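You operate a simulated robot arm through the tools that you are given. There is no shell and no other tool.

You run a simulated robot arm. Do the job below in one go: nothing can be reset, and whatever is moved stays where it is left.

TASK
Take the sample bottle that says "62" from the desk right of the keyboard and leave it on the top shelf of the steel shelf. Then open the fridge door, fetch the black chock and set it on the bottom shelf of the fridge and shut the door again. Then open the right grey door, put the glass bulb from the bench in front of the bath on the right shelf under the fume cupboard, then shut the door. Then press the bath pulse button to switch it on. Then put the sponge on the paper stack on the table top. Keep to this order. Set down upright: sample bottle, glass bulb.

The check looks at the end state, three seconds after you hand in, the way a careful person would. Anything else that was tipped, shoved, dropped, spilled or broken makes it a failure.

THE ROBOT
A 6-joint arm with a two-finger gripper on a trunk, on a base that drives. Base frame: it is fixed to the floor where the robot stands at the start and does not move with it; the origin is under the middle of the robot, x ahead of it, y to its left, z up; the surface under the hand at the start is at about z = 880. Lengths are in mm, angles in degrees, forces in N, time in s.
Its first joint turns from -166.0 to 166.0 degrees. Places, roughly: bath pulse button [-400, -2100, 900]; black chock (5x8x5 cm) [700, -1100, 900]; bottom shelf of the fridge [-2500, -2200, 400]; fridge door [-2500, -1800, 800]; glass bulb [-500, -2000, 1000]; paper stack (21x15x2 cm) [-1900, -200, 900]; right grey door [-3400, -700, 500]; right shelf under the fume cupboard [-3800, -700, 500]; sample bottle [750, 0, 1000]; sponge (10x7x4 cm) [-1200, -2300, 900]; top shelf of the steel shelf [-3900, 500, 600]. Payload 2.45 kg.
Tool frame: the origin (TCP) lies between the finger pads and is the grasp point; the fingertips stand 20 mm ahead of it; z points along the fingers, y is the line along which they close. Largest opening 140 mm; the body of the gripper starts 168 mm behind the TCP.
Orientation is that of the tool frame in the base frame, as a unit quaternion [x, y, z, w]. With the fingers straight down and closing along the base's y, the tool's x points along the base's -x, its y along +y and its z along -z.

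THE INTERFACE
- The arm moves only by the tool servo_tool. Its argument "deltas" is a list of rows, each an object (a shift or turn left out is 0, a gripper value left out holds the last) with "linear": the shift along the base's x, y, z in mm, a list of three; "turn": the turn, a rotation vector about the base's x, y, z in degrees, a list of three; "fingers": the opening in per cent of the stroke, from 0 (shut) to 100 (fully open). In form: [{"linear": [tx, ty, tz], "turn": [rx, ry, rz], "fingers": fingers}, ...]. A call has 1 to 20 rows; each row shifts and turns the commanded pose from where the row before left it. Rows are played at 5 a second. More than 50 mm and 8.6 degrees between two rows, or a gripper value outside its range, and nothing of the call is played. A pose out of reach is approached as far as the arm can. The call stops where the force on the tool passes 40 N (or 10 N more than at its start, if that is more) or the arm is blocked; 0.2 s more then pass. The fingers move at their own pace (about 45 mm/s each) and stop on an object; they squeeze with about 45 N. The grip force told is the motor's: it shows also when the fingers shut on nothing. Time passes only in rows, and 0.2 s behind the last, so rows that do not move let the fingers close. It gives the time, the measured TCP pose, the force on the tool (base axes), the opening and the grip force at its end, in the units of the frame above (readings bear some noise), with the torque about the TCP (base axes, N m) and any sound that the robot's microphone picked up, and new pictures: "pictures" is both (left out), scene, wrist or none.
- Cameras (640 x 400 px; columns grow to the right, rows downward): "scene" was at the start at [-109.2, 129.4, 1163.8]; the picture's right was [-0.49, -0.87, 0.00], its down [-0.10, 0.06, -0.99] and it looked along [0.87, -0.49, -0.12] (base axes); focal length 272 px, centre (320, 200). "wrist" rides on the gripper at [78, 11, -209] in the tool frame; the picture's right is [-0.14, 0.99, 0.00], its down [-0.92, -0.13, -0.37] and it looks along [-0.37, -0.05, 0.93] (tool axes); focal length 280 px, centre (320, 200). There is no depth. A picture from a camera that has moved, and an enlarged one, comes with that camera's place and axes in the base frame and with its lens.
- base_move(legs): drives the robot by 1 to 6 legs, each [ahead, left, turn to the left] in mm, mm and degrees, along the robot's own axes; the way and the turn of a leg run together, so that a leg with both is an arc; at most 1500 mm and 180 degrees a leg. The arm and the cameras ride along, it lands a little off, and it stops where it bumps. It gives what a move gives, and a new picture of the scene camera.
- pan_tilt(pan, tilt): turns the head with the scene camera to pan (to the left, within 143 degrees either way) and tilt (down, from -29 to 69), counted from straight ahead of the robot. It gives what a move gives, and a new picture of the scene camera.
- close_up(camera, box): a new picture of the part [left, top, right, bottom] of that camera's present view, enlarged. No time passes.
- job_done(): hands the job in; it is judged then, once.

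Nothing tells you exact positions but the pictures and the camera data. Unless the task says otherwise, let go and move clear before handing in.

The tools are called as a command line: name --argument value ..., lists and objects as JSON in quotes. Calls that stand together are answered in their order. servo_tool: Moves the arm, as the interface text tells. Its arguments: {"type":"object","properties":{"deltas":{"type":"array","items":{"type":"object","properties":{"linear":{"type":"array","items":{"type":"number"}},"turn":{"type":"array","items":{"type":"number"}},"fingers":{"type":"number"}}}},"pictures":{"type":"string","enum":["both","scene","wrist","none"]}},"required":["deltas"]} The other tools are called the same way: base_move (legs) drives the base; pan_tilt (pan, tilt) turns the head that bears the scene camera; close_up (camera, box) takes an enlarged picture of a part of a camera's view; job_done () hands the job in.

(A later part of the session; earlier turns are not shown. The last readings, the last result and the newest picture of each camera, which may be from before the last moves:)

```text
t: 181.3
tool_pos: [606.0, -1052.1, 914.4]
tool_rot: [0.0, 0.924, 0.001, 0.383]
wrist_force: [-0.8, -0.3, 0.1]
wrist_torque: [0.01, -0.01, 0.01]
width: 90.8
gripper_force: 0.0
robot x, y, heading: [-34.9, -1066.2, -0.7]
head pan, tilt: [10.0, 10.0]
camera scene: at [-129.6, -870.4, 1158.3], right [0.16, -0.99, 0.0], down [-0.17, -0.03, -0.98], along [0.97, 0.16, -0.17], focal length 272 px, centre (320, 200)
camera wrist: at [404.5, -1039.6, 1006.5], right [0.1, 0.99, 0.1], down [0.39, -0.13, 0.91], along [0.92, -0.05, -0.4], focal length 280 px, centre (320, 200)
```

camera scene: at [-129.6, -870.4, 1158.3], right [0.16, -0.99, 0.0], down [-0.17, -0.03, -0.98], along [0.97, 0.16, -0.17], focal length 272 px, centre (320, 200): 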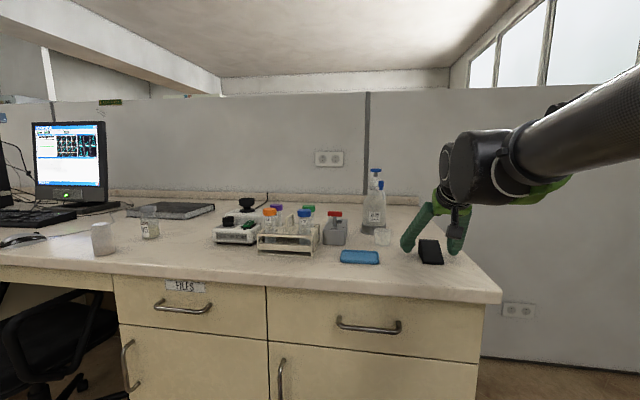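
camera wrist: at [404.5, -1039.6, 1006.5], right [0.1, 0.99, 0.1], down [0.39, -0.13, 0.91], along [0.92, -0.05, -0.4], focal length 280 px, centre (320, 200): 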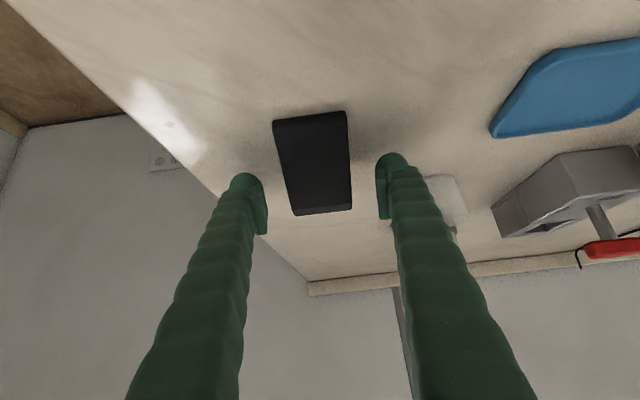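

Aligned. I'll close on the chock's sides and lift.

servo_tool --deltas '[{"fingers": 20}, {}, {}, {}, {}]' --pictures "none"

servo_tool --deltas '[{"linear": [0, 0, 15]}, {"linear": [0, 0, 40]}, {"linear": [0, 0, 45]}, {"linear": [-20, 0, 40]}, {"linear": [-40, 0, 20]}, {}]' --pictures "both"

```text
t: 182.5
tool_pos: [606.6, -1051.6, 914.8]
tool_rot: [0.001, 0.924, 0.001, 0.383]
wrist_force: [0.8, 0.1, 0.6]
wrist_torque: [0.09, 0.0, -0.04]
width: 48.7
gripper_force: 44.6
robot x, y, heading: [-32.6, -1061.8, -0.9]
head pan, tilt: [10.0, 10.0]
```

```text
t: 183.9
tool_pos: [548.6, -1050.0, 1074.4]
tool_rot: [0.0, 0.924, 0.001, 0.383]
wrist_force: [-0.6, 0.6, -1.1]
wrist_torque: [-0.02, -0.05, 0.03]
width: 48.6
gripper_force: 45.1
robot x, y, heading: [-36.8, -1064.7, -0.7]
head pan, tilt: [10.0, 10.0]
camera scene: at [-129.5, -870.4, 1158.3], right [0.16, -0.99, 0.0], down [-0.17, -0.03, -0.98], along [0.97, 0.16, -0.17], focal length 272 px, centre (320, 200)
camera wrist: at [346.0, -1039.8, 1165.8], right [0.1, 0.99, 0.1], down [0.39, -0.13, 0.91], along [0.92, -0.05, -0.4], focal length 280 px, centre (320, 200)
```

scene: 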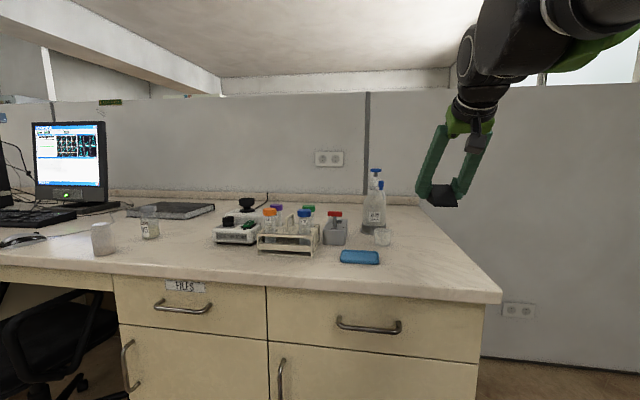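
wrist: 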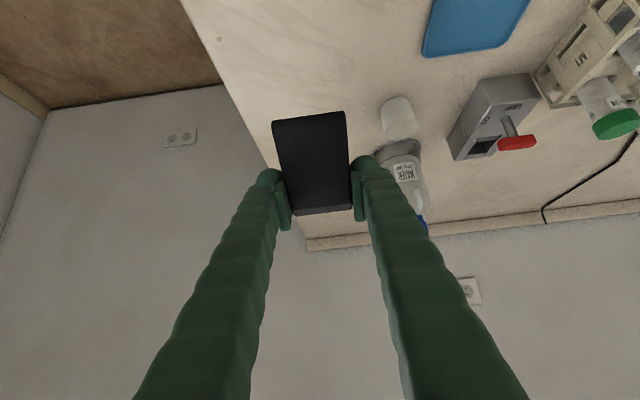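

The chock is held flat in the tilted hand. I'll tuck it a little, back away from the desk, turn round and return through the lane to the fridge.

servo_tool --deltas '[{"linear": [-40, 0, 0]}, {"linear": [-20, 0, 0]}, {}]' --pictures "none"

base_move --legs '[[-815, 165, 0], [0, 0, 90], [0, 0, 90]]'

```text
t: 184.7
tool_pos: [485.7, -1049.8, 1074.4]
tool_rot: [0.001, 0.924, 0.001, 0.383]
wrist_force: [0.6, -0.2, -0.8]
wrist_torque: [0.01, -0.01, -0.02]
width: 48.6
gripper_force: 45.4
robot x, y, heading: [-34.2, -1067.9, -0.8]
head pan, tilt: [10.0, 10.0]
```

```text
t: 196.8
tool_pos: [-1356.4, -917.3, 1075.0]
tool_rot: [0.924, 0.014, -0.383, 0.007]
wrist_force: [-0.6, -0.7, -1.6]
wrist_torque: [0.0, 0.0, 0.0]
width: 48.5
gripper_force: 45.2
robot x, y, heading: [-835.2, -891.7, -179.2]
head pan, tilt: [10.0, 10.0]
camera scene: at [-732.9, -1077.4, 1158.3], right [-0.19, 0.98, 0.0], down [0.17, 0.03, -0.98], along [-0.97, -0.19, -0.17], focal length 272 px, centre (320, 200)
```

scene: 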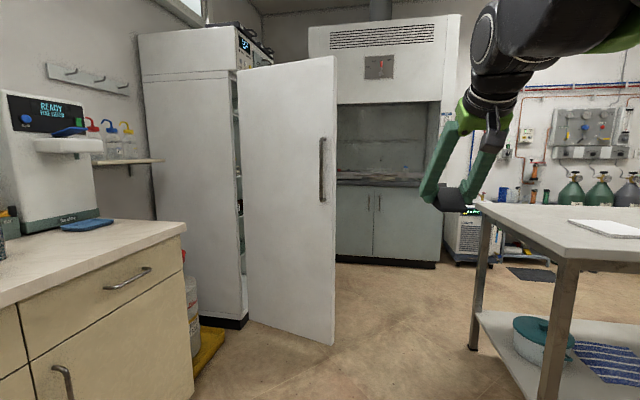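

The door hasn't moved; its edge is at y ≈ −1275. I'll drive west through the lane in two checked legs.

base_move --legs '[[900, 0, -0.8]]'

```text
t: 201.5
tool_pos: [-2259.2, -909.2, 1075.3]
tool_rot: [0.924, 0.003, -0.383, 0.003]
wrist_force: [0.2, 0.6, -1.3]
wrist_torque: [0.02, 0.01, -0.02]
width: 48.8
gripper_force: 44.8
robot x, y, heading: [-1737.4, -894.0, 179.5]
head pan, tilt: [10.0, 10.0]
camera scene: at [-1640.6, -1083.8, 1158.3], right [-0.17, 0.99, 0.0], down [0.17, 0.03, -0.98], along [-0.97, -0.16, -0.17], focal length 272 px, centre (320, 200)
```

scene: 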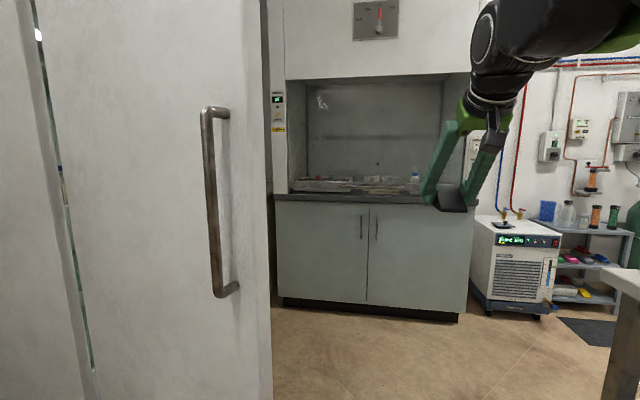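

base_move --legs '[[400, 0, 0], [410, 0, 0], [0, 0, 90.5]]'

pan_tilt --pan 0 --tilt 25

```text
t: 210.0
tool_pos: [-2523.5, -1408.2, 1074.0]
tool_rot: [0.646, 0.66, -0.267, 0.275]
wrist_force: [-0.8, 0.2, -0.9]
wrist_torque: [0.0, -0.01, -0.02]
width: 48.5
gripper_force: 45.1
robot x, y, heading: [-2549.1, -888.0, -89.5]
head pan, tilt: [10.0, 10.0]
camera scene: at [-2359.0, -786.8, 1158.3], right [-0.98, -0.18, 0.0], down [-0.03, 0.17, -0.98], along [0.18, -0.97, -0.17], focal length 272 px, centre (320, 200)
```

scene: 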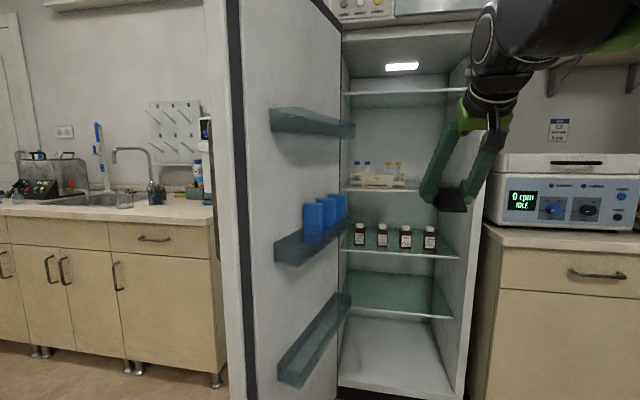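

```text
t: 210.8
tool_pos: [-2523.0, -1408.4, 1074.6]
tool_rot: [0.646, 0.661, -0.266, 0.275]
wrist_force: [0.1, -0.2, -0.9]
wrist_torque: [-0.06, -0.02, 0.0]
width: 48.7
gripper_force: 45.0
robot x, y, heading: [-2550.7, -883.3, -89.4]
head pan, tilt: [0.0, 25.0]
camera scene: at [-2375.1, -787.5, 1134.0], right [-1.0, -0.01, 0.0], down [0.0, 0.42, -0.91], along [0.01, -0.91, -0.42], focal length 272 px, centre (320, 200)
```

scene: 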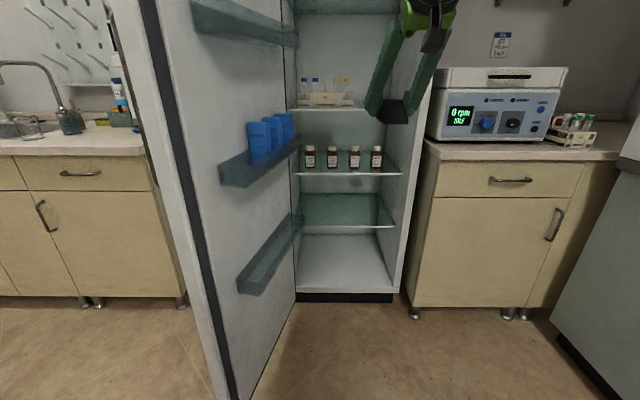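

I'm facing the open fridge. I'll lower the hand to below the middle shelf's level first, then drive nearer.

servo_tool --deltas '[{"linear": [0, 0, -45]}, {"linear": [0, 0, -45]}, {"linear": [0, 0, -45]}, {"linear": [0, 0, -45]}, {"linear": [0, 0, -45]}, {"linear": [0, 0, -45]}, {"linear": [0, 0, -45]}, {"linear": [0, 0, -45]}, {"linear": [0, 0, -45]}, {"linear": [0, 0, -45]}, {}]' --pictures "both"

```text
t: 213.2
tool_pos: [-2523.1, -1407.3, 623.7]
tool_rot: [0.645, 0.661, -0.267, 0.275]
wrist_force: [0.6, -0.2, -0.3]
wrist_torque: [-0.02, 0.02, 0.0]
width: 48.6
gripper_force: 45.1
robot x, y, heading: [-2548.2, -886.6, -89.5]
head pan, tilt: [0.0, 25.0]
camera scene: at [-2375.1, -787.5, 1133.9], right [-1.0, -0.01, 0.0], down [0.0, 0.42, -0.91], along [0.01, -0.91, -0.42], focal length 272 px, centre (320, 200)
camera wrist: at [-2515.7, -1203.3, 716.8], right [0.99, -0.07, 0.1], down [-0.12, -0.39, 0.91], along [-0.03, -0.92, -0.4], focal length 280 px, centre (320, 200)
```

scene: 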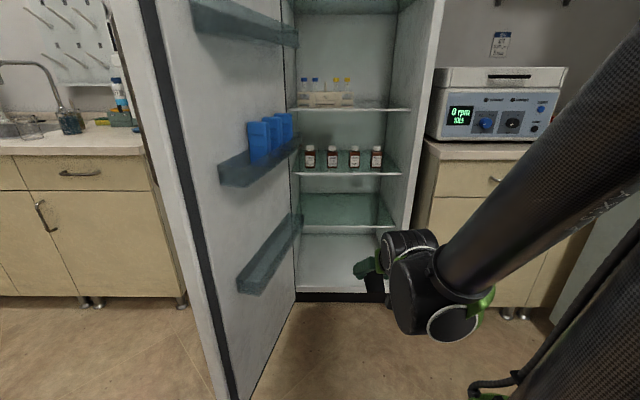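
wrist: 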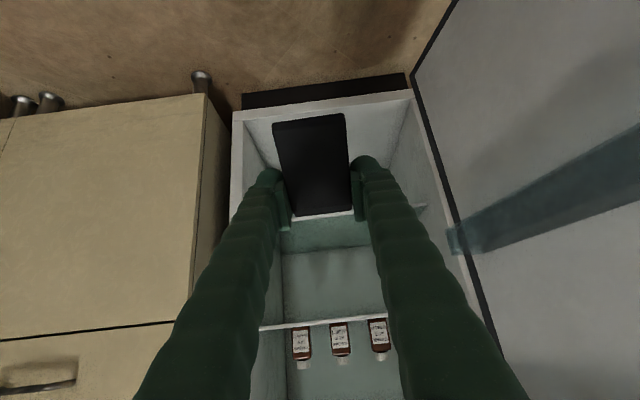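

Triangulating both cameras puts the lowest shelf at z ≈ 439 with its front edge at y ≈ −1980, and the next shelf at z ≈ 715. The chock should go at about x −2480, y −2085. I'll drive closer with the hand between the two shelf levels.

base_move --legs '[[300, 0, 0]]'

servo_tool --deltas '[{"linear": [20, 0, -15]}, {"linear": [20, 0, -15]}, {}]' --pictures "both"

close_up --camera "scene" --box '[200, 180, 420, 380]'

```text
t: 215.3
tool_pos: [-2516.0, -1710.8, 624.4]
tool_rot: [0.645, 0.662, -0.266, 0.275]
wrist_force: [-0.4, -0.6, -2.1]
wrist_torque: [0.01, -0.01, 0.01]
width: 48.7
gripper_force: 44.7
robot x, y, heading: [-2542.0, -1188.2, -89.4]
head pan, tilt: [0.0, 25.0]
camera scene: at [-2372.4, -1091.1, 1133.9], right [-1.0, -0.01, 0.0], down [-0.01, 0.42, -0.91], along [0.01, -0.91, -0.42], focal length 272 px, centre (320, 200)
```

scene: 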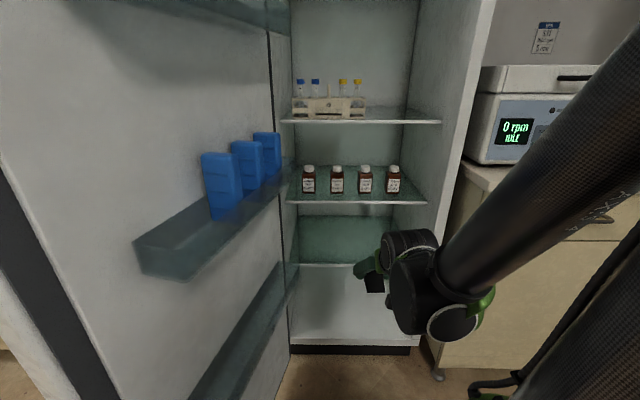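

```text
t: 216.1
tool_pos: [-2476.3, -1710.4, 593.6]
tool_rot: [0.644, 0.662, -0.266, 0.275]
wrist_force: [-0.7, 0.3, -1.9]
wrist_torque: [0.01, 0.0, 0.02]
width: 48.7
gripper_force: 44.8
robot x, y, heading: [-2547.6, -1190.7, -89.2]
head pan, tilt: [0.0, 25.0]
camera scene: at [-2372.4, -1091.2, 1133.9], right [-1.0, -0.01, 0.0], down [-0.01, 0.42, -0.91], along [0.01, -0.91, -0.42], focal length 272 px, centre (320, 200)
camera wrist: at [-2470.6, -1506.9, 686.1], right [0.99, -0.07, 0.1], down [-0.12, -0.39, 0.91], along [-0.02, -0.92, -0.4], focal length 280 px, centre (320, 200)
```

scene: 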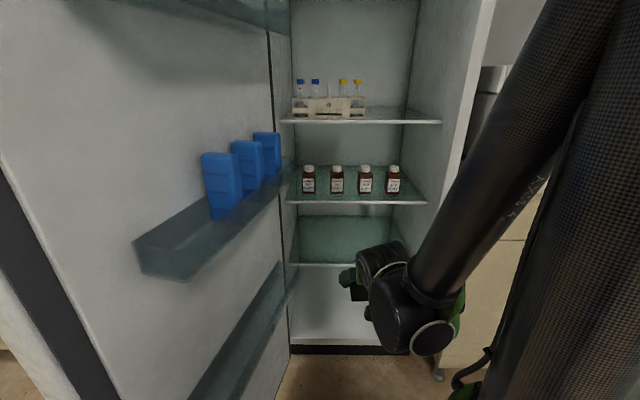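
wrist: 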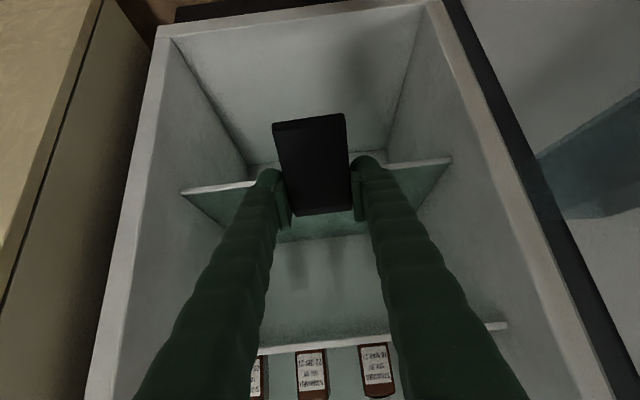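

```text
2.00 times, centred on (310, 280) of scene
camera zoom: at [-2372.4, -1091.2, 1133.9], right [-1.0, -0.01, 0.0], down [-0.01, 0.42, -0.91], along [0.01, -0.91, -0.42], focal length 545 px, centre (340, 40)
```

zoom: 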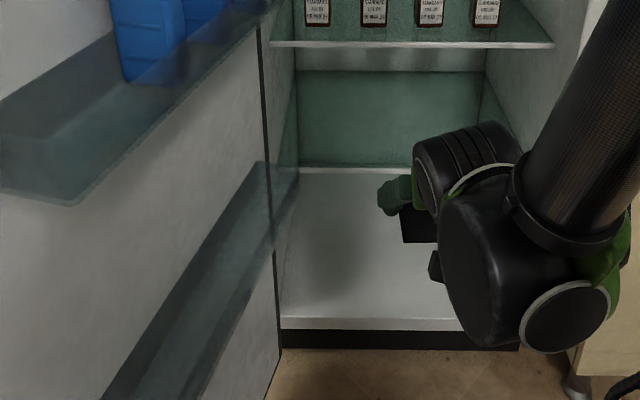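

The shelf and its walls are well in view, and the hand is level between the shelves. I'll drive 150 mm closer and then reach in above the lowest shelf.

base_move --legs '[[150, 0, 0]]'

servo_tool --deltas '[{"linear": [0, -30, -15]}, {"linear": [0, -35, -20]}, {"linear": [0, -35, -20]}, {"linear": [0, -35, -15]}, {}]' --pictures "both"

```text
t: 217.4
tool_pos: [-2472.0, -1861.0, 593.4]
tool_rot: [0.644, 0.663, -0.265, 0.275]
wrist_force: [-0.5, 0.1, -0.6]
wrist_torque: [0.0, 0.02, -0.01]
width: 48.5
gripper_force: 44.7
robot x, y, heading: [-2544.6, -1342.2, -89.3]
head pan, tilt: [0.0, 25.0]
camera scene: at [-2370.4, -1241.4, 1133.9], right [-1.0, -0.01, 0.0], down [-0.01, 0.42, -0.91], along [0.01, -0.91, -0.42], focal length 272 px, centre (320, 200)
```

scene: 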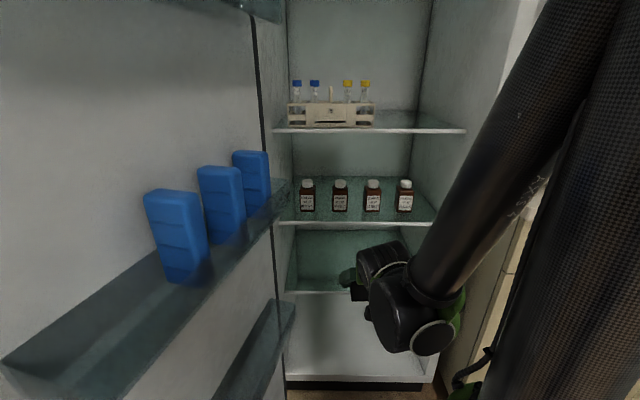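

```text
t: 218.6
tool_pos: [-2471.9, -2002.9, 546.3]
tool_rot: [0.644, 0.663, -0.264, 0.275]
wrist_force: [0.4, 0.5, -1.6]
wrist_torque: [0.0, -0.06, -0.01]
width: 48.7
gripper_force: 44.2
out of reach, approached as far as the arm can: row 2, 3, 4
robot x, y, heading: [-2547.0, -1342.3, -89.3]
head pan, tilt: [0.0, 25.0]
camera scene: at [-2370.4, -1241.5, 1133.9], right [-1.0, -0.01, 0.0], down [-0.01, 0.42, -0.91], along [0.01, -0.91, -0.42], focal length 272 px, centre (320, 200)
camera wrist: at [-2466.8, -1799.3, 640.2], right [0.99, -0.07, 0.1], down [-0.12, -0.4, 0.91], along [-0.02, -0.92, -0.4], focal length 280 px, centre (320, 200)
```

scene: 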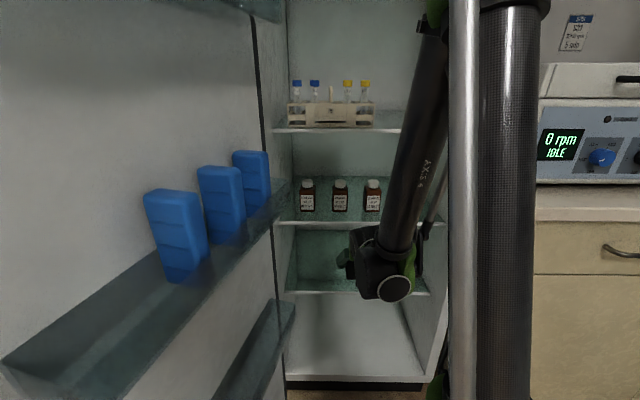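
wrist: 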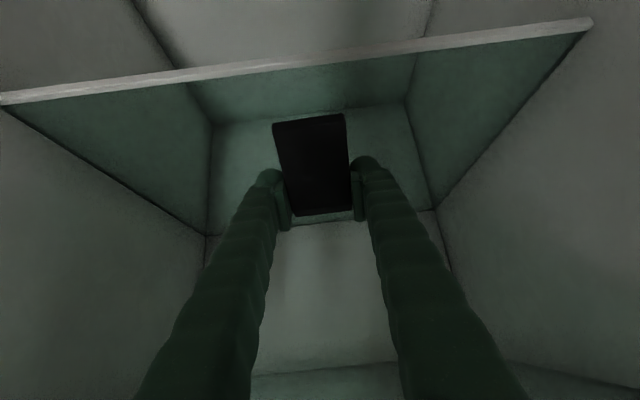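

The arm reported it could not fully follow while lowering. I'll probe a small further move to see what limits it.

servo_tool --deltas '[{"linear": [0, -20, 0]}, {"linear": [0, -20, -10]}, {}]' --pictures "scene"

```text
t: 219.4
tool_pos: [-2472.6, -2042.4, 537.8]
tool_rot: [0.644, 0.663, -0.266, 0.276]
wrist_force: [0.5, 0.2, -0.7]
wrist_torque: [0.0, 0.03, 0.0]
width: 48.6
gripper_force: 45.3
robot x, y, heading: [-2540.9, -1345.2, -88.8]
head pan, tilt: [0.0, 25.0]
camera scene: at [-2370.4, -1241.6, 1133.9], right [-1.0, -0.01, 0.0], down [-0.01, 0.42, -0.91], along [0.01, -0.91, -0.42], focal length 272 px, centre (320, 200)
```

scene: 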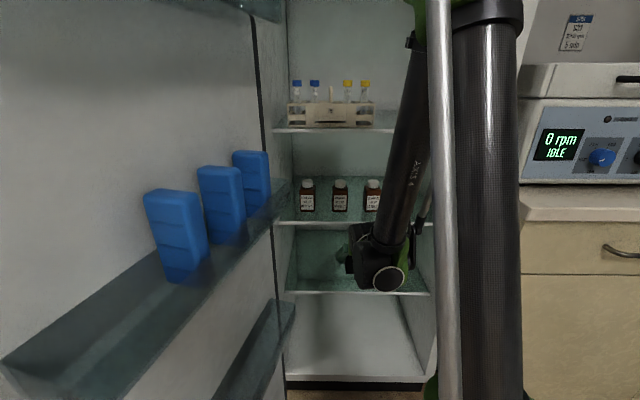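

It follows now, so that was only a passing configuration. I'll continue in and down in small steps.

servo_tool --deltas '[{"linear": [0, -20, -10]}, {"linear": [0, -20, -10]}, {"linear": [0, -15, -10]}, {"linear": [0, 0, -10]}, {}]' --pictures "both"

close_up --camera "scene" --box '[260, 160, 460, 320]'

```text
t: 220.6
tool_pos: [-2472.4, -2099.1, 502.7]
tool_rot: [0.645, 0.663, -0.265, 0.274]
wrist_force: [0.4, 0.4, -1.9]
wrist_torque: [0.01, 0.01, -0.03]
width: 48.4
gripper_force: 45.2
out of reach, approached as far as the arm can: row 4
robot x, y, heading: [-2545.8, -1340.3, -89.2]
head pan, tilt: [0.0, 25.0]
camera scene: at [-2370.4, -1241.6, 1133.9], right [-1.0, -0.01, 0.0], down [-0.01, 0.42, -0.91], along [0.01, -0.91, -0.42], focal length 272 px, centre (320, 200)
camera wrist: at [-2466.6, -1895.6, 596.1], right [0.99, -0.07, 0.1], down [-0.12, -0.4, 0.91], along [-0.02, -0.92, -0.4], focal length 280 px, centre (320, 200)
```

scene: 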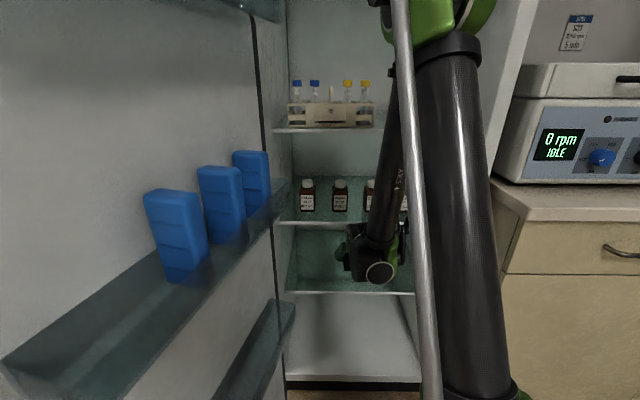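
wrist: 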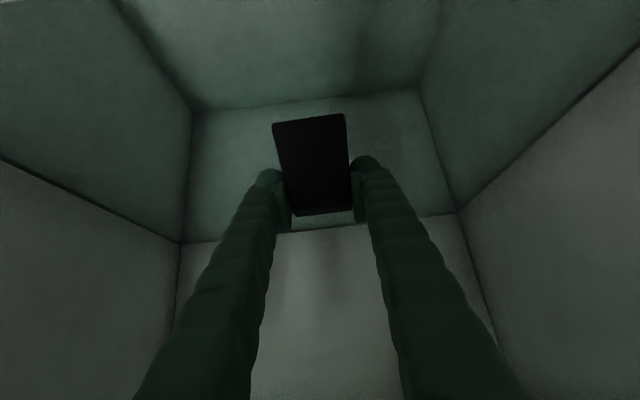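

```text
2.50 times, centred on (360, 240) of scene
camera zoom: at [-2370.4, -1241.6, 1133.9], right [-1.0, -0.01, 0.0], down [-0.01, 0.42, -0.91], along [0.01, -0.91, -0.42], focal length 681 px, centre (220, 100)
```

zoom: 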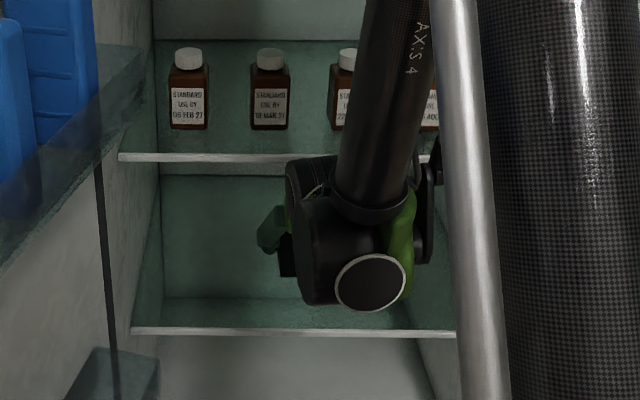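

The chock is over the shelf with roughly 35 mm to go. I'll lower it slowly until it touches.

servo_tool --deltas '[{"linear": [0, 0, -6]}, {"linear": [0, 0, -6]}, {"linear": [0, 0, -6]}, {"linear": [0, 0, -5]}, {"linear": [0, 0, -4]}, {"linear": [0, 0, -3]}, {}]' --pictures "both"

```text
t: 222.2
tool_pos: [-2470.2, -2114.0, 494.5]
tool_rot: [0.645, 0.663, -0.264, 0.273]
wrist_force: [0.1, -0.5, -0.6]
wrist_torque: [-0.01, -0.01, 0.03]
width: 48.6
gripper_force: 45.0
out of reach, approached as far as the arm can: row 1, 2, 3, 4, 5
robot x, y, heading: [-2545.5, -1342.5, -89.4]
head pan, tilt: [0.0, 25.0]
camera scene: at [-2370.4, -1241.6, 1133.9], right [-1.0, -0.01, 0.0], down [-0.01, 0.42, -0.91], along [0.01, -0.91, -0.42], focal length 272 px, centre (320, 200)
camera wrist: at [-2464.8, -1909.8, 587.7], right [0.99, -0.07, 0.1], down [-0.12, -0.4, 0.91], along [-0.02, -0.92, -0.4], focal length 280 px, centre (320, 200)
```

scene: 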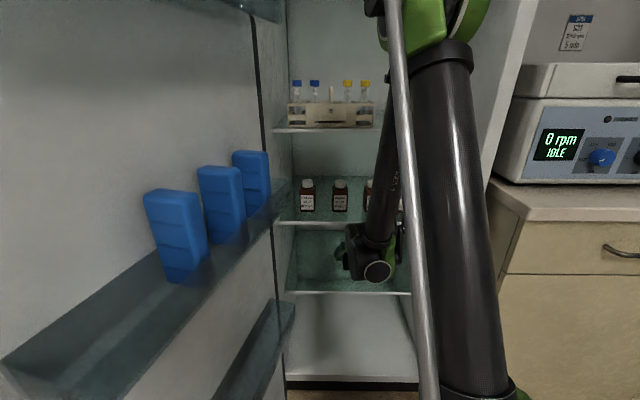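
wrist: 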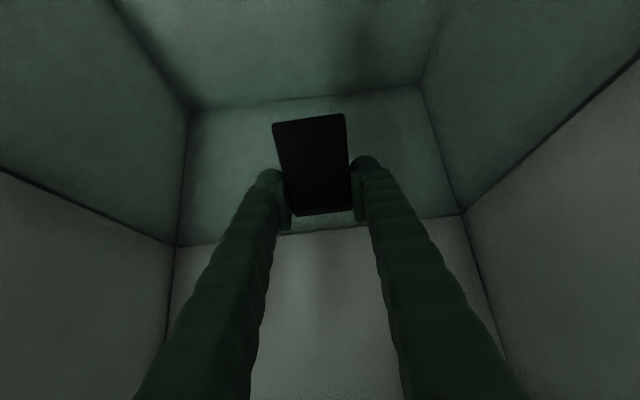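

Lowering further needs the arm less folded. I'll back the base off 160 mm with the chock still above the shelf and reach in again from there.

base_move --legs '[[-160, 0, 0]]'

servo_tool --deltas '[{"linear": [0, -20, 0]}, {"linear": [0, -30, 0]}, {"linear": [0, -30, 0]}, {"linear": [0, -30, 0]}, {"linear": [0, -20, 0]}, {}]' --pictures "both"

```text
t: 223.6
tool_pos: [-2472.6, -1955.9, 494.6]
tool_rot: [0.644, 0.663, -0.265, 0.275]
wrist_force: [-0.4, 0.3, -1.2]
wrist_torque: [-0.04, 0.05, 0.0]
width: 48.3
gripper_force: 45.1
robot x, y, heading: [-2544.7, -1182.4, -89.1]
head pan, tilt: [0.0, 25.0]
camera scene: at [-2372.9, -1084.9, 1133.9], right [-1.0, -0.02, 0.0], down [-0.01, 0.42, -0.91], along [0.01, -0.91, -0.42], focal length 272 px, centre (320, 200)
```

scene: 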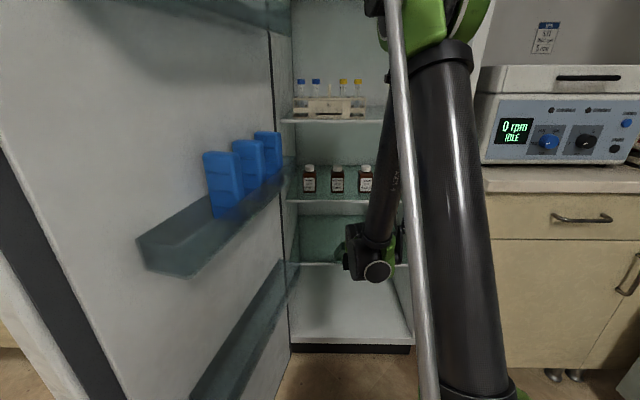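

```text
t: 225.0
tool_pos: [-2470.5, -2086.5, 494.0]
tool_rot: [0.644, 0.663, -0.265, 0.275]
wrist_force: [0.3, 0.0, -1.1]
wrist_torque: [0.01, 0.0, 0.0]
width: 48.8
gripper_force: 45.0
robot x, y, heading: [-2548.4, -1184.8, -89.0]
head pan, tilt: [0.0, 25.0]
camera scene: at [-2372.9, -1085.0, 1133.9], right [-1.0, -0.02, 0.0], down [-0.01, 0.42, -0.91], along [0.01, -0.91, -0.42], focal length 272 px, centre (320, 200)
camera wrist: at [-2465.4, -1882.2, 587.8], right [0.99, -0.07, 0.1], down [-0.12, -0.4, 0.91], along [-0.02, -0.92, -0.4], focal length 280 px, centre (320, 200)
```

scene: 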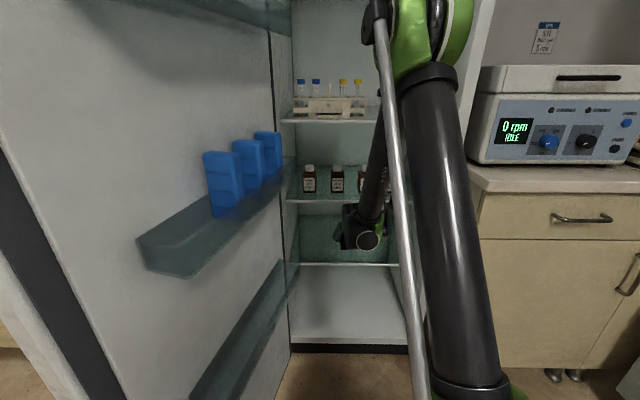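
wrist: 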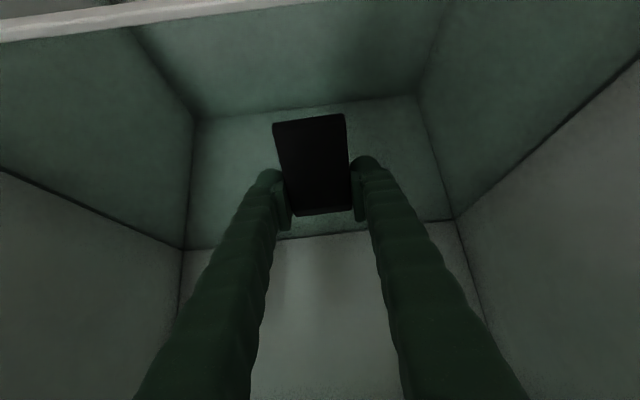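

Now lower it slowly.

servo_tool --deltas '[{"linear": [0, 0, -8]}, {"linear": [0, 0, -6]}, {"linear": [0, 0, -5]}, {"linear": [0, 0, -4]}, {"linear": [0, 0, -3]}, {"linear": [0, 0, -3]}, {"linear": [0, 0, -3]}, {"linear": [0, 0, -3]}, {}]' --pictures "scene"

```text
t: 226.1
tool_pos: [-2470.2, -2085.4, 474.7]
tool_rot: [0.642, 0.663, -0.267, 0.277]
wrist_force: [-0.3, 8.1, 23.1]
wrist_torque: [0.34, 0.13, 0.0]
width: 48.4
gripper_force: 45.0
robot x, y, heading: [-2544.9, -1189.6, -89.2]
head pan, tilt: [0.0, 25.0]
stopped in row 5: the force on the tool passed its limit at 48 N (the readings are from after the stop); the commanded pose is now the measured one
camera scene: at [-2372.9, -1083.9, 1133.8], right [-1.0, -0.02, 0.0], down [-0.01, 0.42, -0.91], along [0.01, -0.91, -0.42], focal length 272 px, centre (320, 200)
```

scene: 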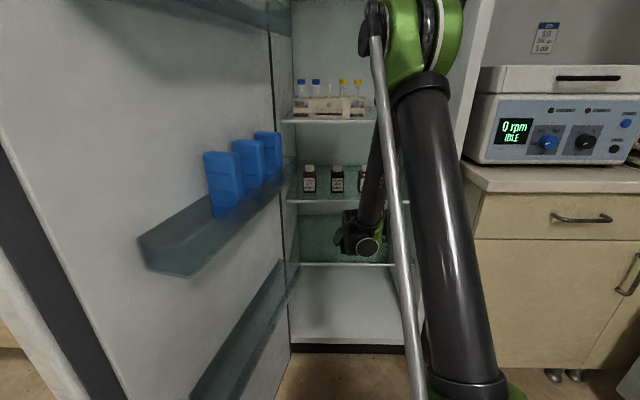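

The chock touched the shelf at the expected height (shelf ≈ z 440). I'll release it.

servo_tool --deltas '[{"fingers": 60}, {}, {}, {}]' --pictures "wrist"

close_up --camera "wrist" --box '[200, 60, 440, 280]'

```text
t: 227.1
tool_pos: [-2470.6, -2087.3, 473.9]
tool_rot: [0.642, 0.663, -0.266, 0.277]
wrist_force: [-0.2, -0.4, -1.0]
wrist_torque: [0.02, -0.02, -0.01]
width: 84.3
gripper_force: 0.1
robot x, y, heading: [-2546.9, -1184.7, -89.1]
head pan, tilt: [0.0, 25.0]
camera wrist: at [-2465.6, -1883.1, 565.1], right [0.99, -0.07, 0.1], down [-0.12, -0.39, 0.91], along [-0.02, -0.92, -0.4], focal length 280 px, centre (320, 200)
```

wrist: 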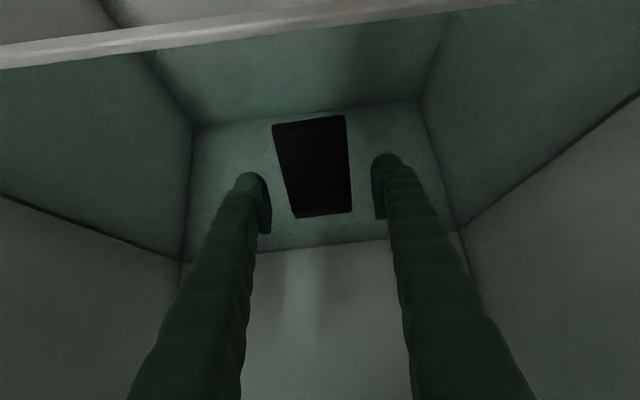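

```text
1.82 times, centred on (320, 170) of wrist
camera zoom: at [-2465.6, -1883.1, 565.1], right [0.99, -0.07, 0.1], down [-0.12, -0.39, 0.91], along [-0.02, -0.92, -0.4], focal length 510 px, centre (320, 254)
```

zoom: 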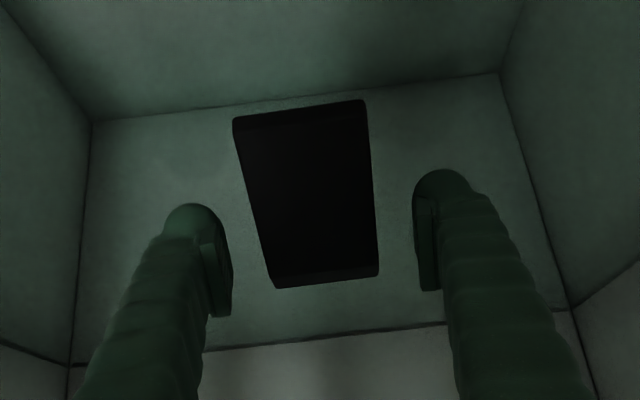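

The chock rests on the shelf. I'll back the hand out along its own axis and then straight out of the fridge.

servo_tool --deltas '[{"linear": [0, 12, 12]}, {"linear": [0, 25, 25]}, {"linear": [0, 25, 20]}, {"linear": [0, 40, 10]}, {"linear": [0, 45, 0]}, {"linear": [0, 45, 0]}, {"linear": [0, 45, 0]}, {"linear": [0, 45, 0]}, {}]' --pictures "both"

close_up --camera "wrist" --box '[160, 0, 480, 280]'

```text
t: 229.1
tool_pos: [-2467.3, -1807.6, 559.7]
tool_rot: [0.644, 0.663, -0.266, 0.275]
wrist_force: [-0.8, -0.1, 0.6]
wrist_torque: [-0.03, -0.05, 0.03]
width: 83.8
gripper_force: 0.0
out of reach, approached as far as the arm can: row 7, 8
robot x, y, heading: [-2548.8, -1186.7, -89.1]
head pan, tilt: [0.0, 25.0]
camera scene: at [-2372.9, -1084.8, 1133.9], right [-1.0, -0.02, 0.0], down [-0.01, 0.42, -0.91], along [0.01, -0.91, -0.42], focal length 272 px, centre (320, 200)
camera wrist: at [-2463.7, -1603.9, 652.3], right [0.99, -0.07, 0.1], down [-0.12, -0.4, 0.91], along [-0.02, -0.92, -0.4], focal length 280 px, centre (320, 200)
```

scene: 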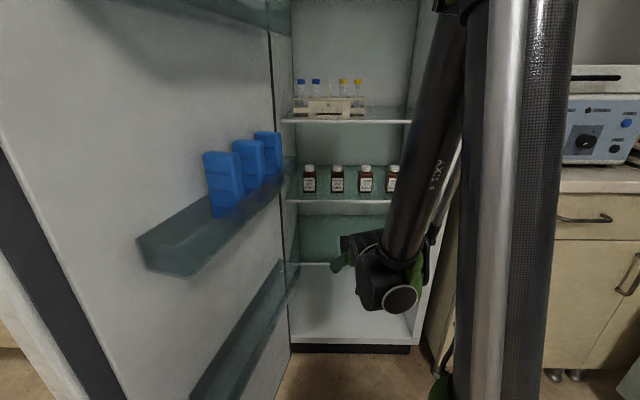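
wrist: 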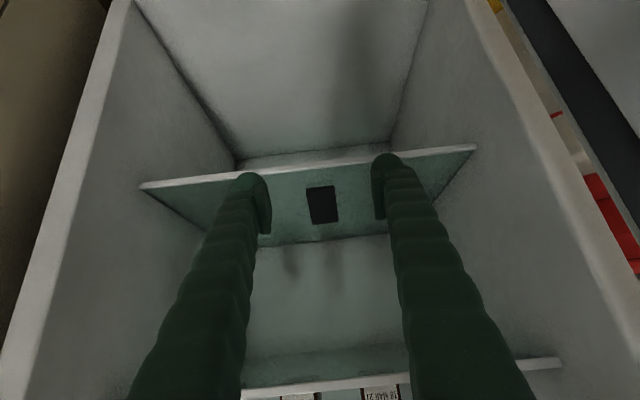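

```text
1.43 times, centred on (320, 140) of wrist
camera zoom: at [-2463.7, -1603.9, 652.3], right [0.99, -0.07, 0.1], down [-0.12, -0.4, 0.91], along [-0.02, -0.92, -0.4], focal length 401 px, centre (320, 286)
```

zoom: 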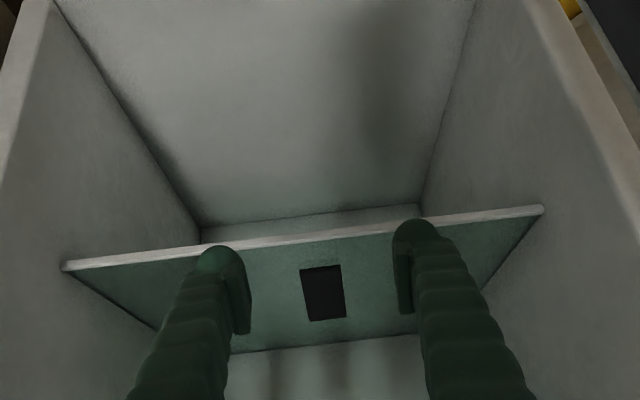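

The chock sits flat on the lowest shelf. Now I'll back away, raise the hand to a horizontal pose, and go round the door's free edge to push it shut from outside.

base_move --legs '[[-300, 0, 0]]'

servo_tool --deltas '[{"linear": [0, 0, 45], "fingers": 0}, {"linear": [0, 0, 45]}, {"linear": [0, 0, 45]}, {"linear": [0, 0, 45]}, {"linear": [0, 0, 45]}, {"linear": [0, 0, 45]}, {"linear": [0, 0, 30]}, {"turn": [-7.5, 0, 0]}, {"turn": [-7.5, 0, 0]}, {"turn": [-7.5, 0, 0]}, {"turn": [-7.5, 0, 0]}, {"turn": [-7.5, 0, 0]}, {"turn": [-7.5, 0, 0]}, {}]' --pictures "both"

```text
t: 231.2
tool_pos: [-2476.9, -1504.3, 559.9]
tool_rot: [0.646, 0.661, -0.266, 0.275]
wrist_force: [-0.8, 0.0, 0.0]
wrist_torque: [0.03, 0.03, -0.04]
width: 83.8
gripper_force: 0.1
robot x, y, heading: [-2551.3, -882.4, -89.3]
head pan, tilt: [0.0, 25.0]
camera scene: at [-2375.6, -782.8, 1133.9], right [-1.0, -0.01, 0.0], down [0.0, 0.42, -0.91], along [0.01, -0.91, -0.42], focal length 272 px, centre (320, 200)
```

scene: 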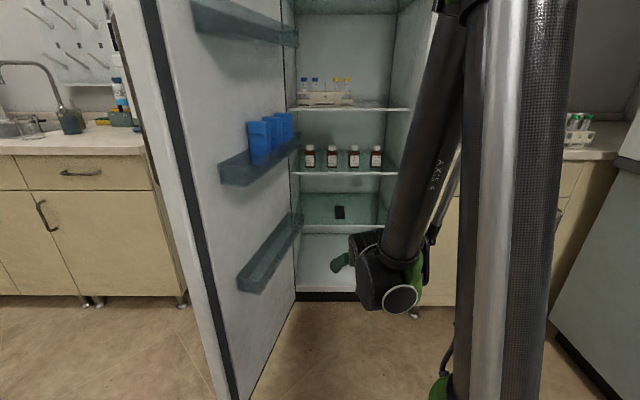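

```text
t: 234.2
tool_pos: [-2476.3, -1505.7, 859.6]
tool_rot: [0.492, 0.508, -0.499, 0.5]
wrist_force: [0.0, -0.1, 0.6]
wrist_torque: [-0.04, 0.02, -0.01]
width: 0.0
gripper_force: 29.5
robot x, y, heading: [-2548.8, -879.8, -89.5]
head pan, tilt: [0.0, 25.0]
camera scene: at [-2375.7, -782.7, 1133.9], right [-1.0, -0.01, 0.0], down [0.0, 0.42, -0.91], along [0.01, -0.91, -0.42], focal length 272 px, centre (320, 200)
camera wrist: at [-2470.0, -1295.3, 781.2], right [0.99, 0.02, 0.12], down [-0.12, 0.37, 0.92], along [-0.03, -0.93, 0.37], focal length 280 px, centre (320, 200)
```

scene: 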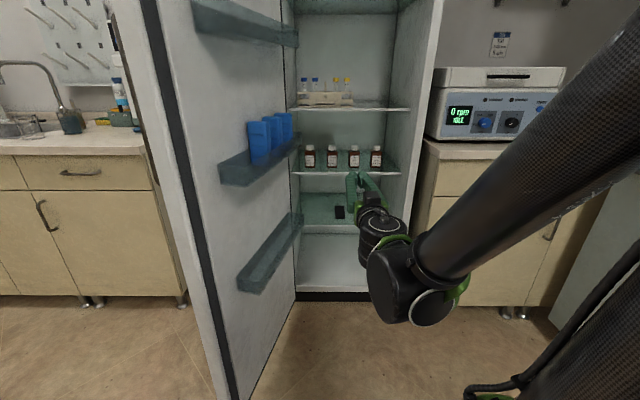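
wrist: 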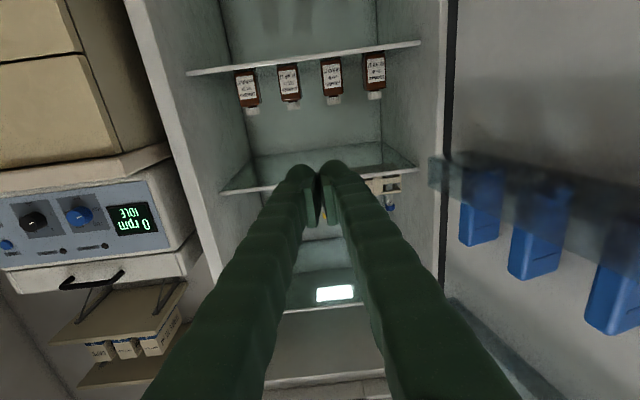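

The hand is horizontal at z 860, below the handle's lower end. I'll back the base off 100 mm and take the hand round the north of the door's free edge to its outer side.

base_move --legs '[[-100, 0, 0]]'

servo_tool --deltas '[{"linear": [37, 19, -10]}, {"linear": [37, 19, -10]}, {"linear": [37, 19, 0]}, {"linear": [37, 20, 0]}, {"linear": [37, 20, 0]}, {"linear": [37, 20, 0]}, {"linear": [33, 24, 0]}, {"linear": [33, 24, 0]}, {"linear": [33, 24, 0]}, {"linear": [33, 24, 0]}, {}]' --pictures "both"

```text
t: 235.3
tool_pos: [-2477.4, -1405.1, 859.1]
tool_rot: [0.491, 0.509, -0.498, 0.501]
wrist_force: [-0.1, 0.5, 0.2]
wrist_torque: [0.01, 0.0, 0.01]
width: 0.0
gripper_force: 29.8
robot x, y, heading: [-2552.0, -782.7, -89.7]
head pan, tilt: [0.0, 25.0]
camera scene: at [-2376.5, -683.5, 1133.9], right [-1.0, -0.01, 0.0], down [0.0, 0.42, -0.91], along [0.01, -0.91, -0.42], focal length 272 px, centre (320, 200)
```

scene: 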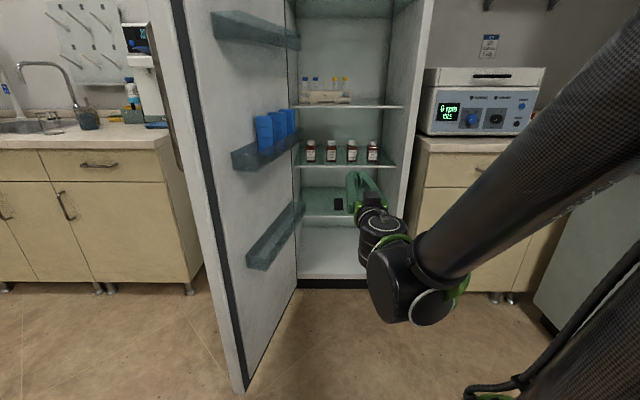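

```text
t: 237.7
tool_pos: [-2123.8, -1191.5, 840.0]
tool_rot: [0.492, 0.508, -0.499, 0.5]
wrist_force: [0.6, -0.3, 0.5]
wrist_torque: [0.0, 0.0, -0.01]
width: 0.0
gripper_force: 29.4
robot x, y, heading: [-2552.9, -782.0, -89.3]
head pan, tilt: [0.0, 25.0]
camera scene: at [-2376.4, -683.5, 1133.9], right [-1.0, -0.01, 0.0], down [0.0, 0.42, -0.91], along [0.01, -0.91, -0.42], focal length 272 px, centre (320, 200)
camera wrist: at [-2117.1, -982.3, 761.9], right [0.99, 0.02, 0.12], down [-0.12, 0.37, 0.92], along [-0.03, -0.93, 0.37], focal length 280 px, centre (320, 200)
```

scene: 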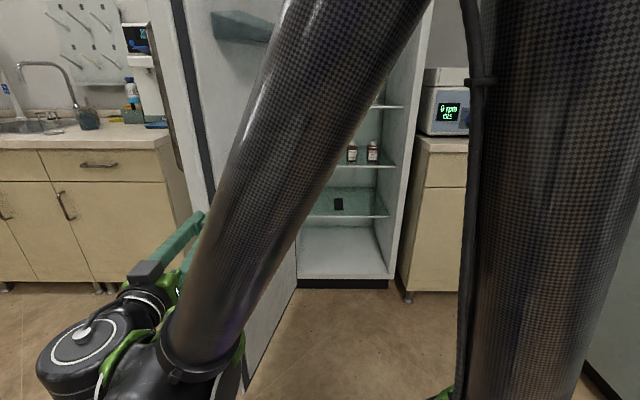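
wrist: 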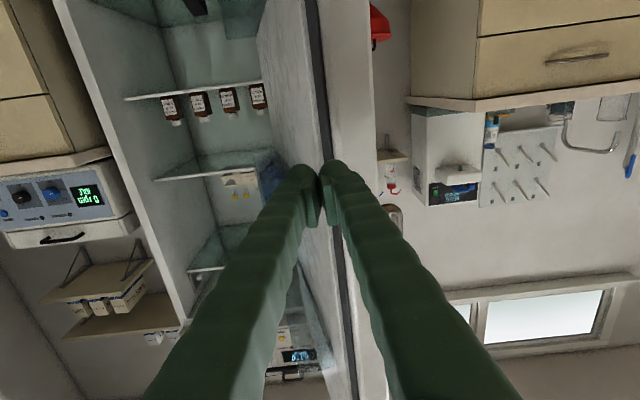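

I see the door edge-on, with its outer corner at x ≈ −2062. I'll move past it to x ≈ −1995 and then slide alongside its outer face.

servo_tool --deltas '[{"linear": [33, 0, 0]}, {"linear": [33, 0, 0]}, {"linear": [33, 0, 0]}, {"linear": [30, 0, 0]}, {"linear": [0, -45, 0]}, {"linear": [0, -45, 0]}, {"linear": [0, -45, 0]}, {"linear": [0, -45, 0]}, {}]' --pictures "both"

```text
t: 239.7
tool_pos: [-1994.9, -1373.5, 839.8]
tool_rot: [0.492, 0.508, -0.499, 0.501]
wrist_force: [0.5, -0.8, 0.3]
wrist_torque: [0.03, 0.03, -0.03]
width: 0.2
gripper_force: 29.4
robot x, y, heading: [-2555.0, -783.7, -89.3]
head pan, tilt: [0.0, 25.0]
camera scene: at [-2376.3, -683.5, 1133.9], right [-1.0, -0.01, 0.0], down [0.0, 0.42, -0.91], along [0.01, -0.91, -0.42], focal length 272 px, centre (320, 200)
camera wrist: at [-1989.2, -1162.1, 761.6], right [0.99, 0.02, 0.12], down [-0.12, 0.37, 0.92], along [-0.03, -0.93, 0.36], focal length 280 px, centre (320, 200)
```

scene: 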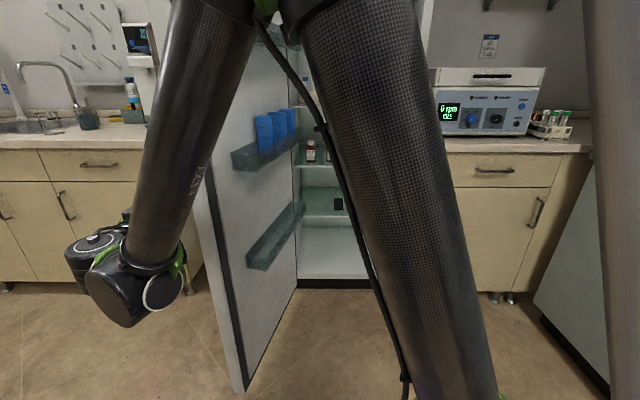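
wrist: 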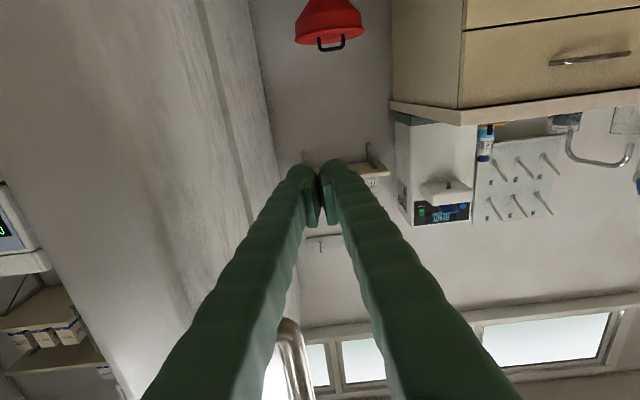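

The hand is alongside the outer face, below the handle. I'll push toward −x in small steps.

servo_tool --deltas '[{"linear": [-12, 0, 0]}, {"linear": [-12, 0, 0]}, {"linear": [-10, 0, 0]}, {"linear": [-8, 0, 0]}, {"linear": [-6, 0, 0]}, {"linear": [-6, 0, 0]}, {"linear": [-6, 0, 0]}, {"linear": [-6, 0, 0]}, {"linear": [-7, 0, 0]}, {"linear": [-8, 0, 0]}, {"linear": [-9, 0, 0]}, {"linear": [-9, 0, 0]}, {"linear": [-9, 0, 0]}, {"linear": [-9, 0, 0]}, {"linear": [-9, 0, 0]}, {"linear": [-9, 0, 0]}, {"linear": [-9, 0, 0]}, {"linear": [-9, 0, 0]}, {"linear": [-9, 0, 0]}, {"linear": [-9, 0, 0]}]' --pictures "both"

```text
t: 243.9
tool_pos: [-2166.2, -1373.8, 838.8]
tool_rot: [0.491, 0.509, -0.499, 0.5]
wrist_force: [0.4, -0.3, -0.2]
wrist_torque: [0.0, -0.01, -0.01]
width: 0.0
gripper_force: 29.7
robot x, y, heading: [-2551.6, -781.0, -89.5]
head pan, tilt: [0.0, 25.0]
camera scene: at [-2376.4, -683.6, 1133.9], right [-1.0, -0.01, 0.0], down [0.0, 0.42, -0.91], along [0.01, -0.91, -0.42], focal length 272 px, centre (320, 200)
camera wrist: at [-2159.7, -1163.7, 760.8], right [0.99, 0.02, 0.12], down [-0.12, 0.37, 0.92], along [-0.03, -0.93, 0.36], focal length 280 px, centre (320, 200)
```

scene: 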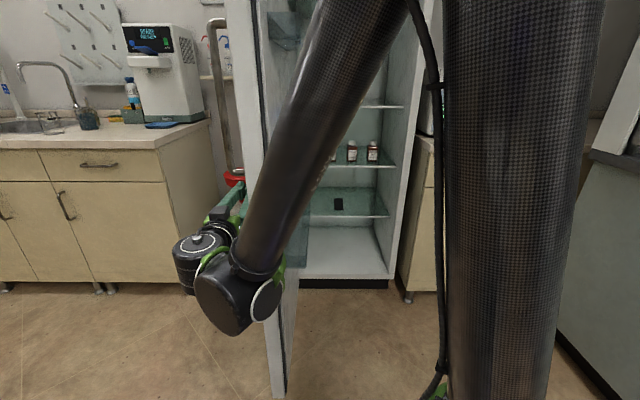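
wrist: 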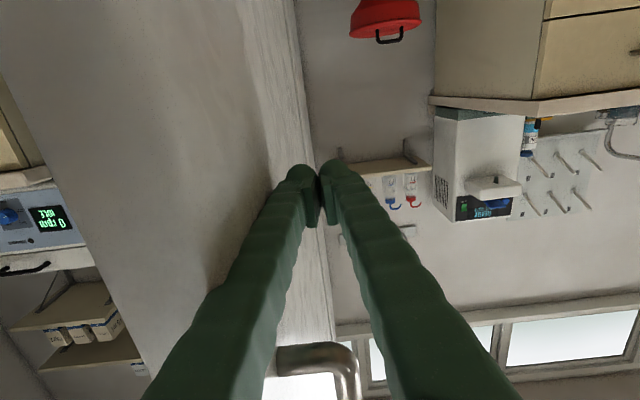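

The door is swinging shut. I'll continue along the arc.

servo_tool --deltas '[{"linear": [-9, -1, 0]}, {"linear": [-9, -1, 0]}, {"linear": [-9, -1, 0]}, {"linear": [-9, -2, 0]}, {"linear": [-9, -2, 0]}, {"linear": [-9, -2, 0]}, {"linear": [-9, -2, 0]}, {"linear": [-9, -3, 0]}, {"linear": [-9, -3, 0]}, {"linear": [-9, -3, 0]}, {"linear": [-9, -3, 0]}, {"linear": [-9, -4, 0]}, {"linear": [-9, -4, 0]}, {"linear": [-9, -4, 0]}, {"linear": [-9, -4, 0]}, {"linear": [-9, -5, 0]}, {"linear": [-9, -5, 0]}, {"linear": [-8, -5, 0]}, {"linear": [-8, -5, 0]}, {"linear": [-8, -5, 0]}]' --pictures "both"

```text
t: 248.1
tool_pos: [-2343.9, -1436.6, 839.0]
tool_rot: [0.491, 0.509, -0.499, 0.501]
wrist_force: [-1.0, 0.7, -0.3]
wrist_torque: [-0.01, -0.02, -0.02]
width: 0.2
gripper_force: 29.2
robot x, y, heading: [-2551.9, -782.8, -89.8]
head pan, tilt: [0.0, 25.0]
camera scene: at [-2376.4, -683.6, 1133.9], right [-1.0, -0.01, 0.0], down [0.0, 0.42, -0.91], along [0.01, -0.91, -0.42], focal length 272 px, centre (320, 200)
camera wrist: at [-2336.4, -1226.9, 761.8], right [0.99, 0.02, 0.12], down [-0.12, 0.37, 0.92], along [-0.03, -0.93, 0.36], focal length 280 px, centre (320, 200)
```

scene: 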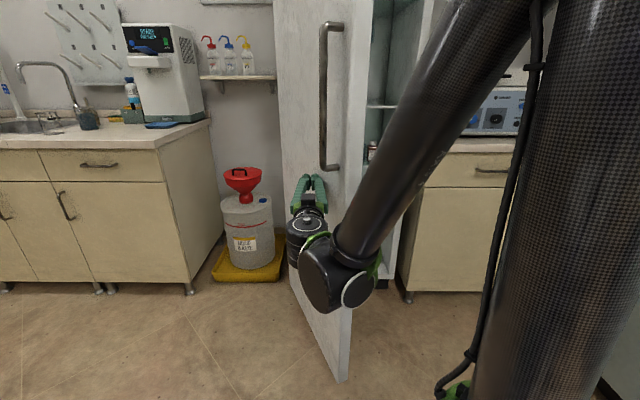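
wrist: 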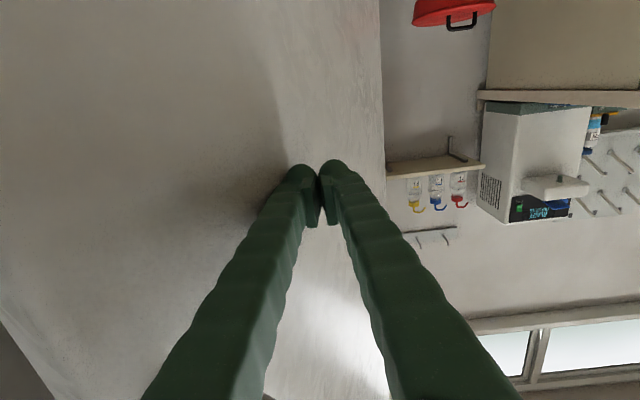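

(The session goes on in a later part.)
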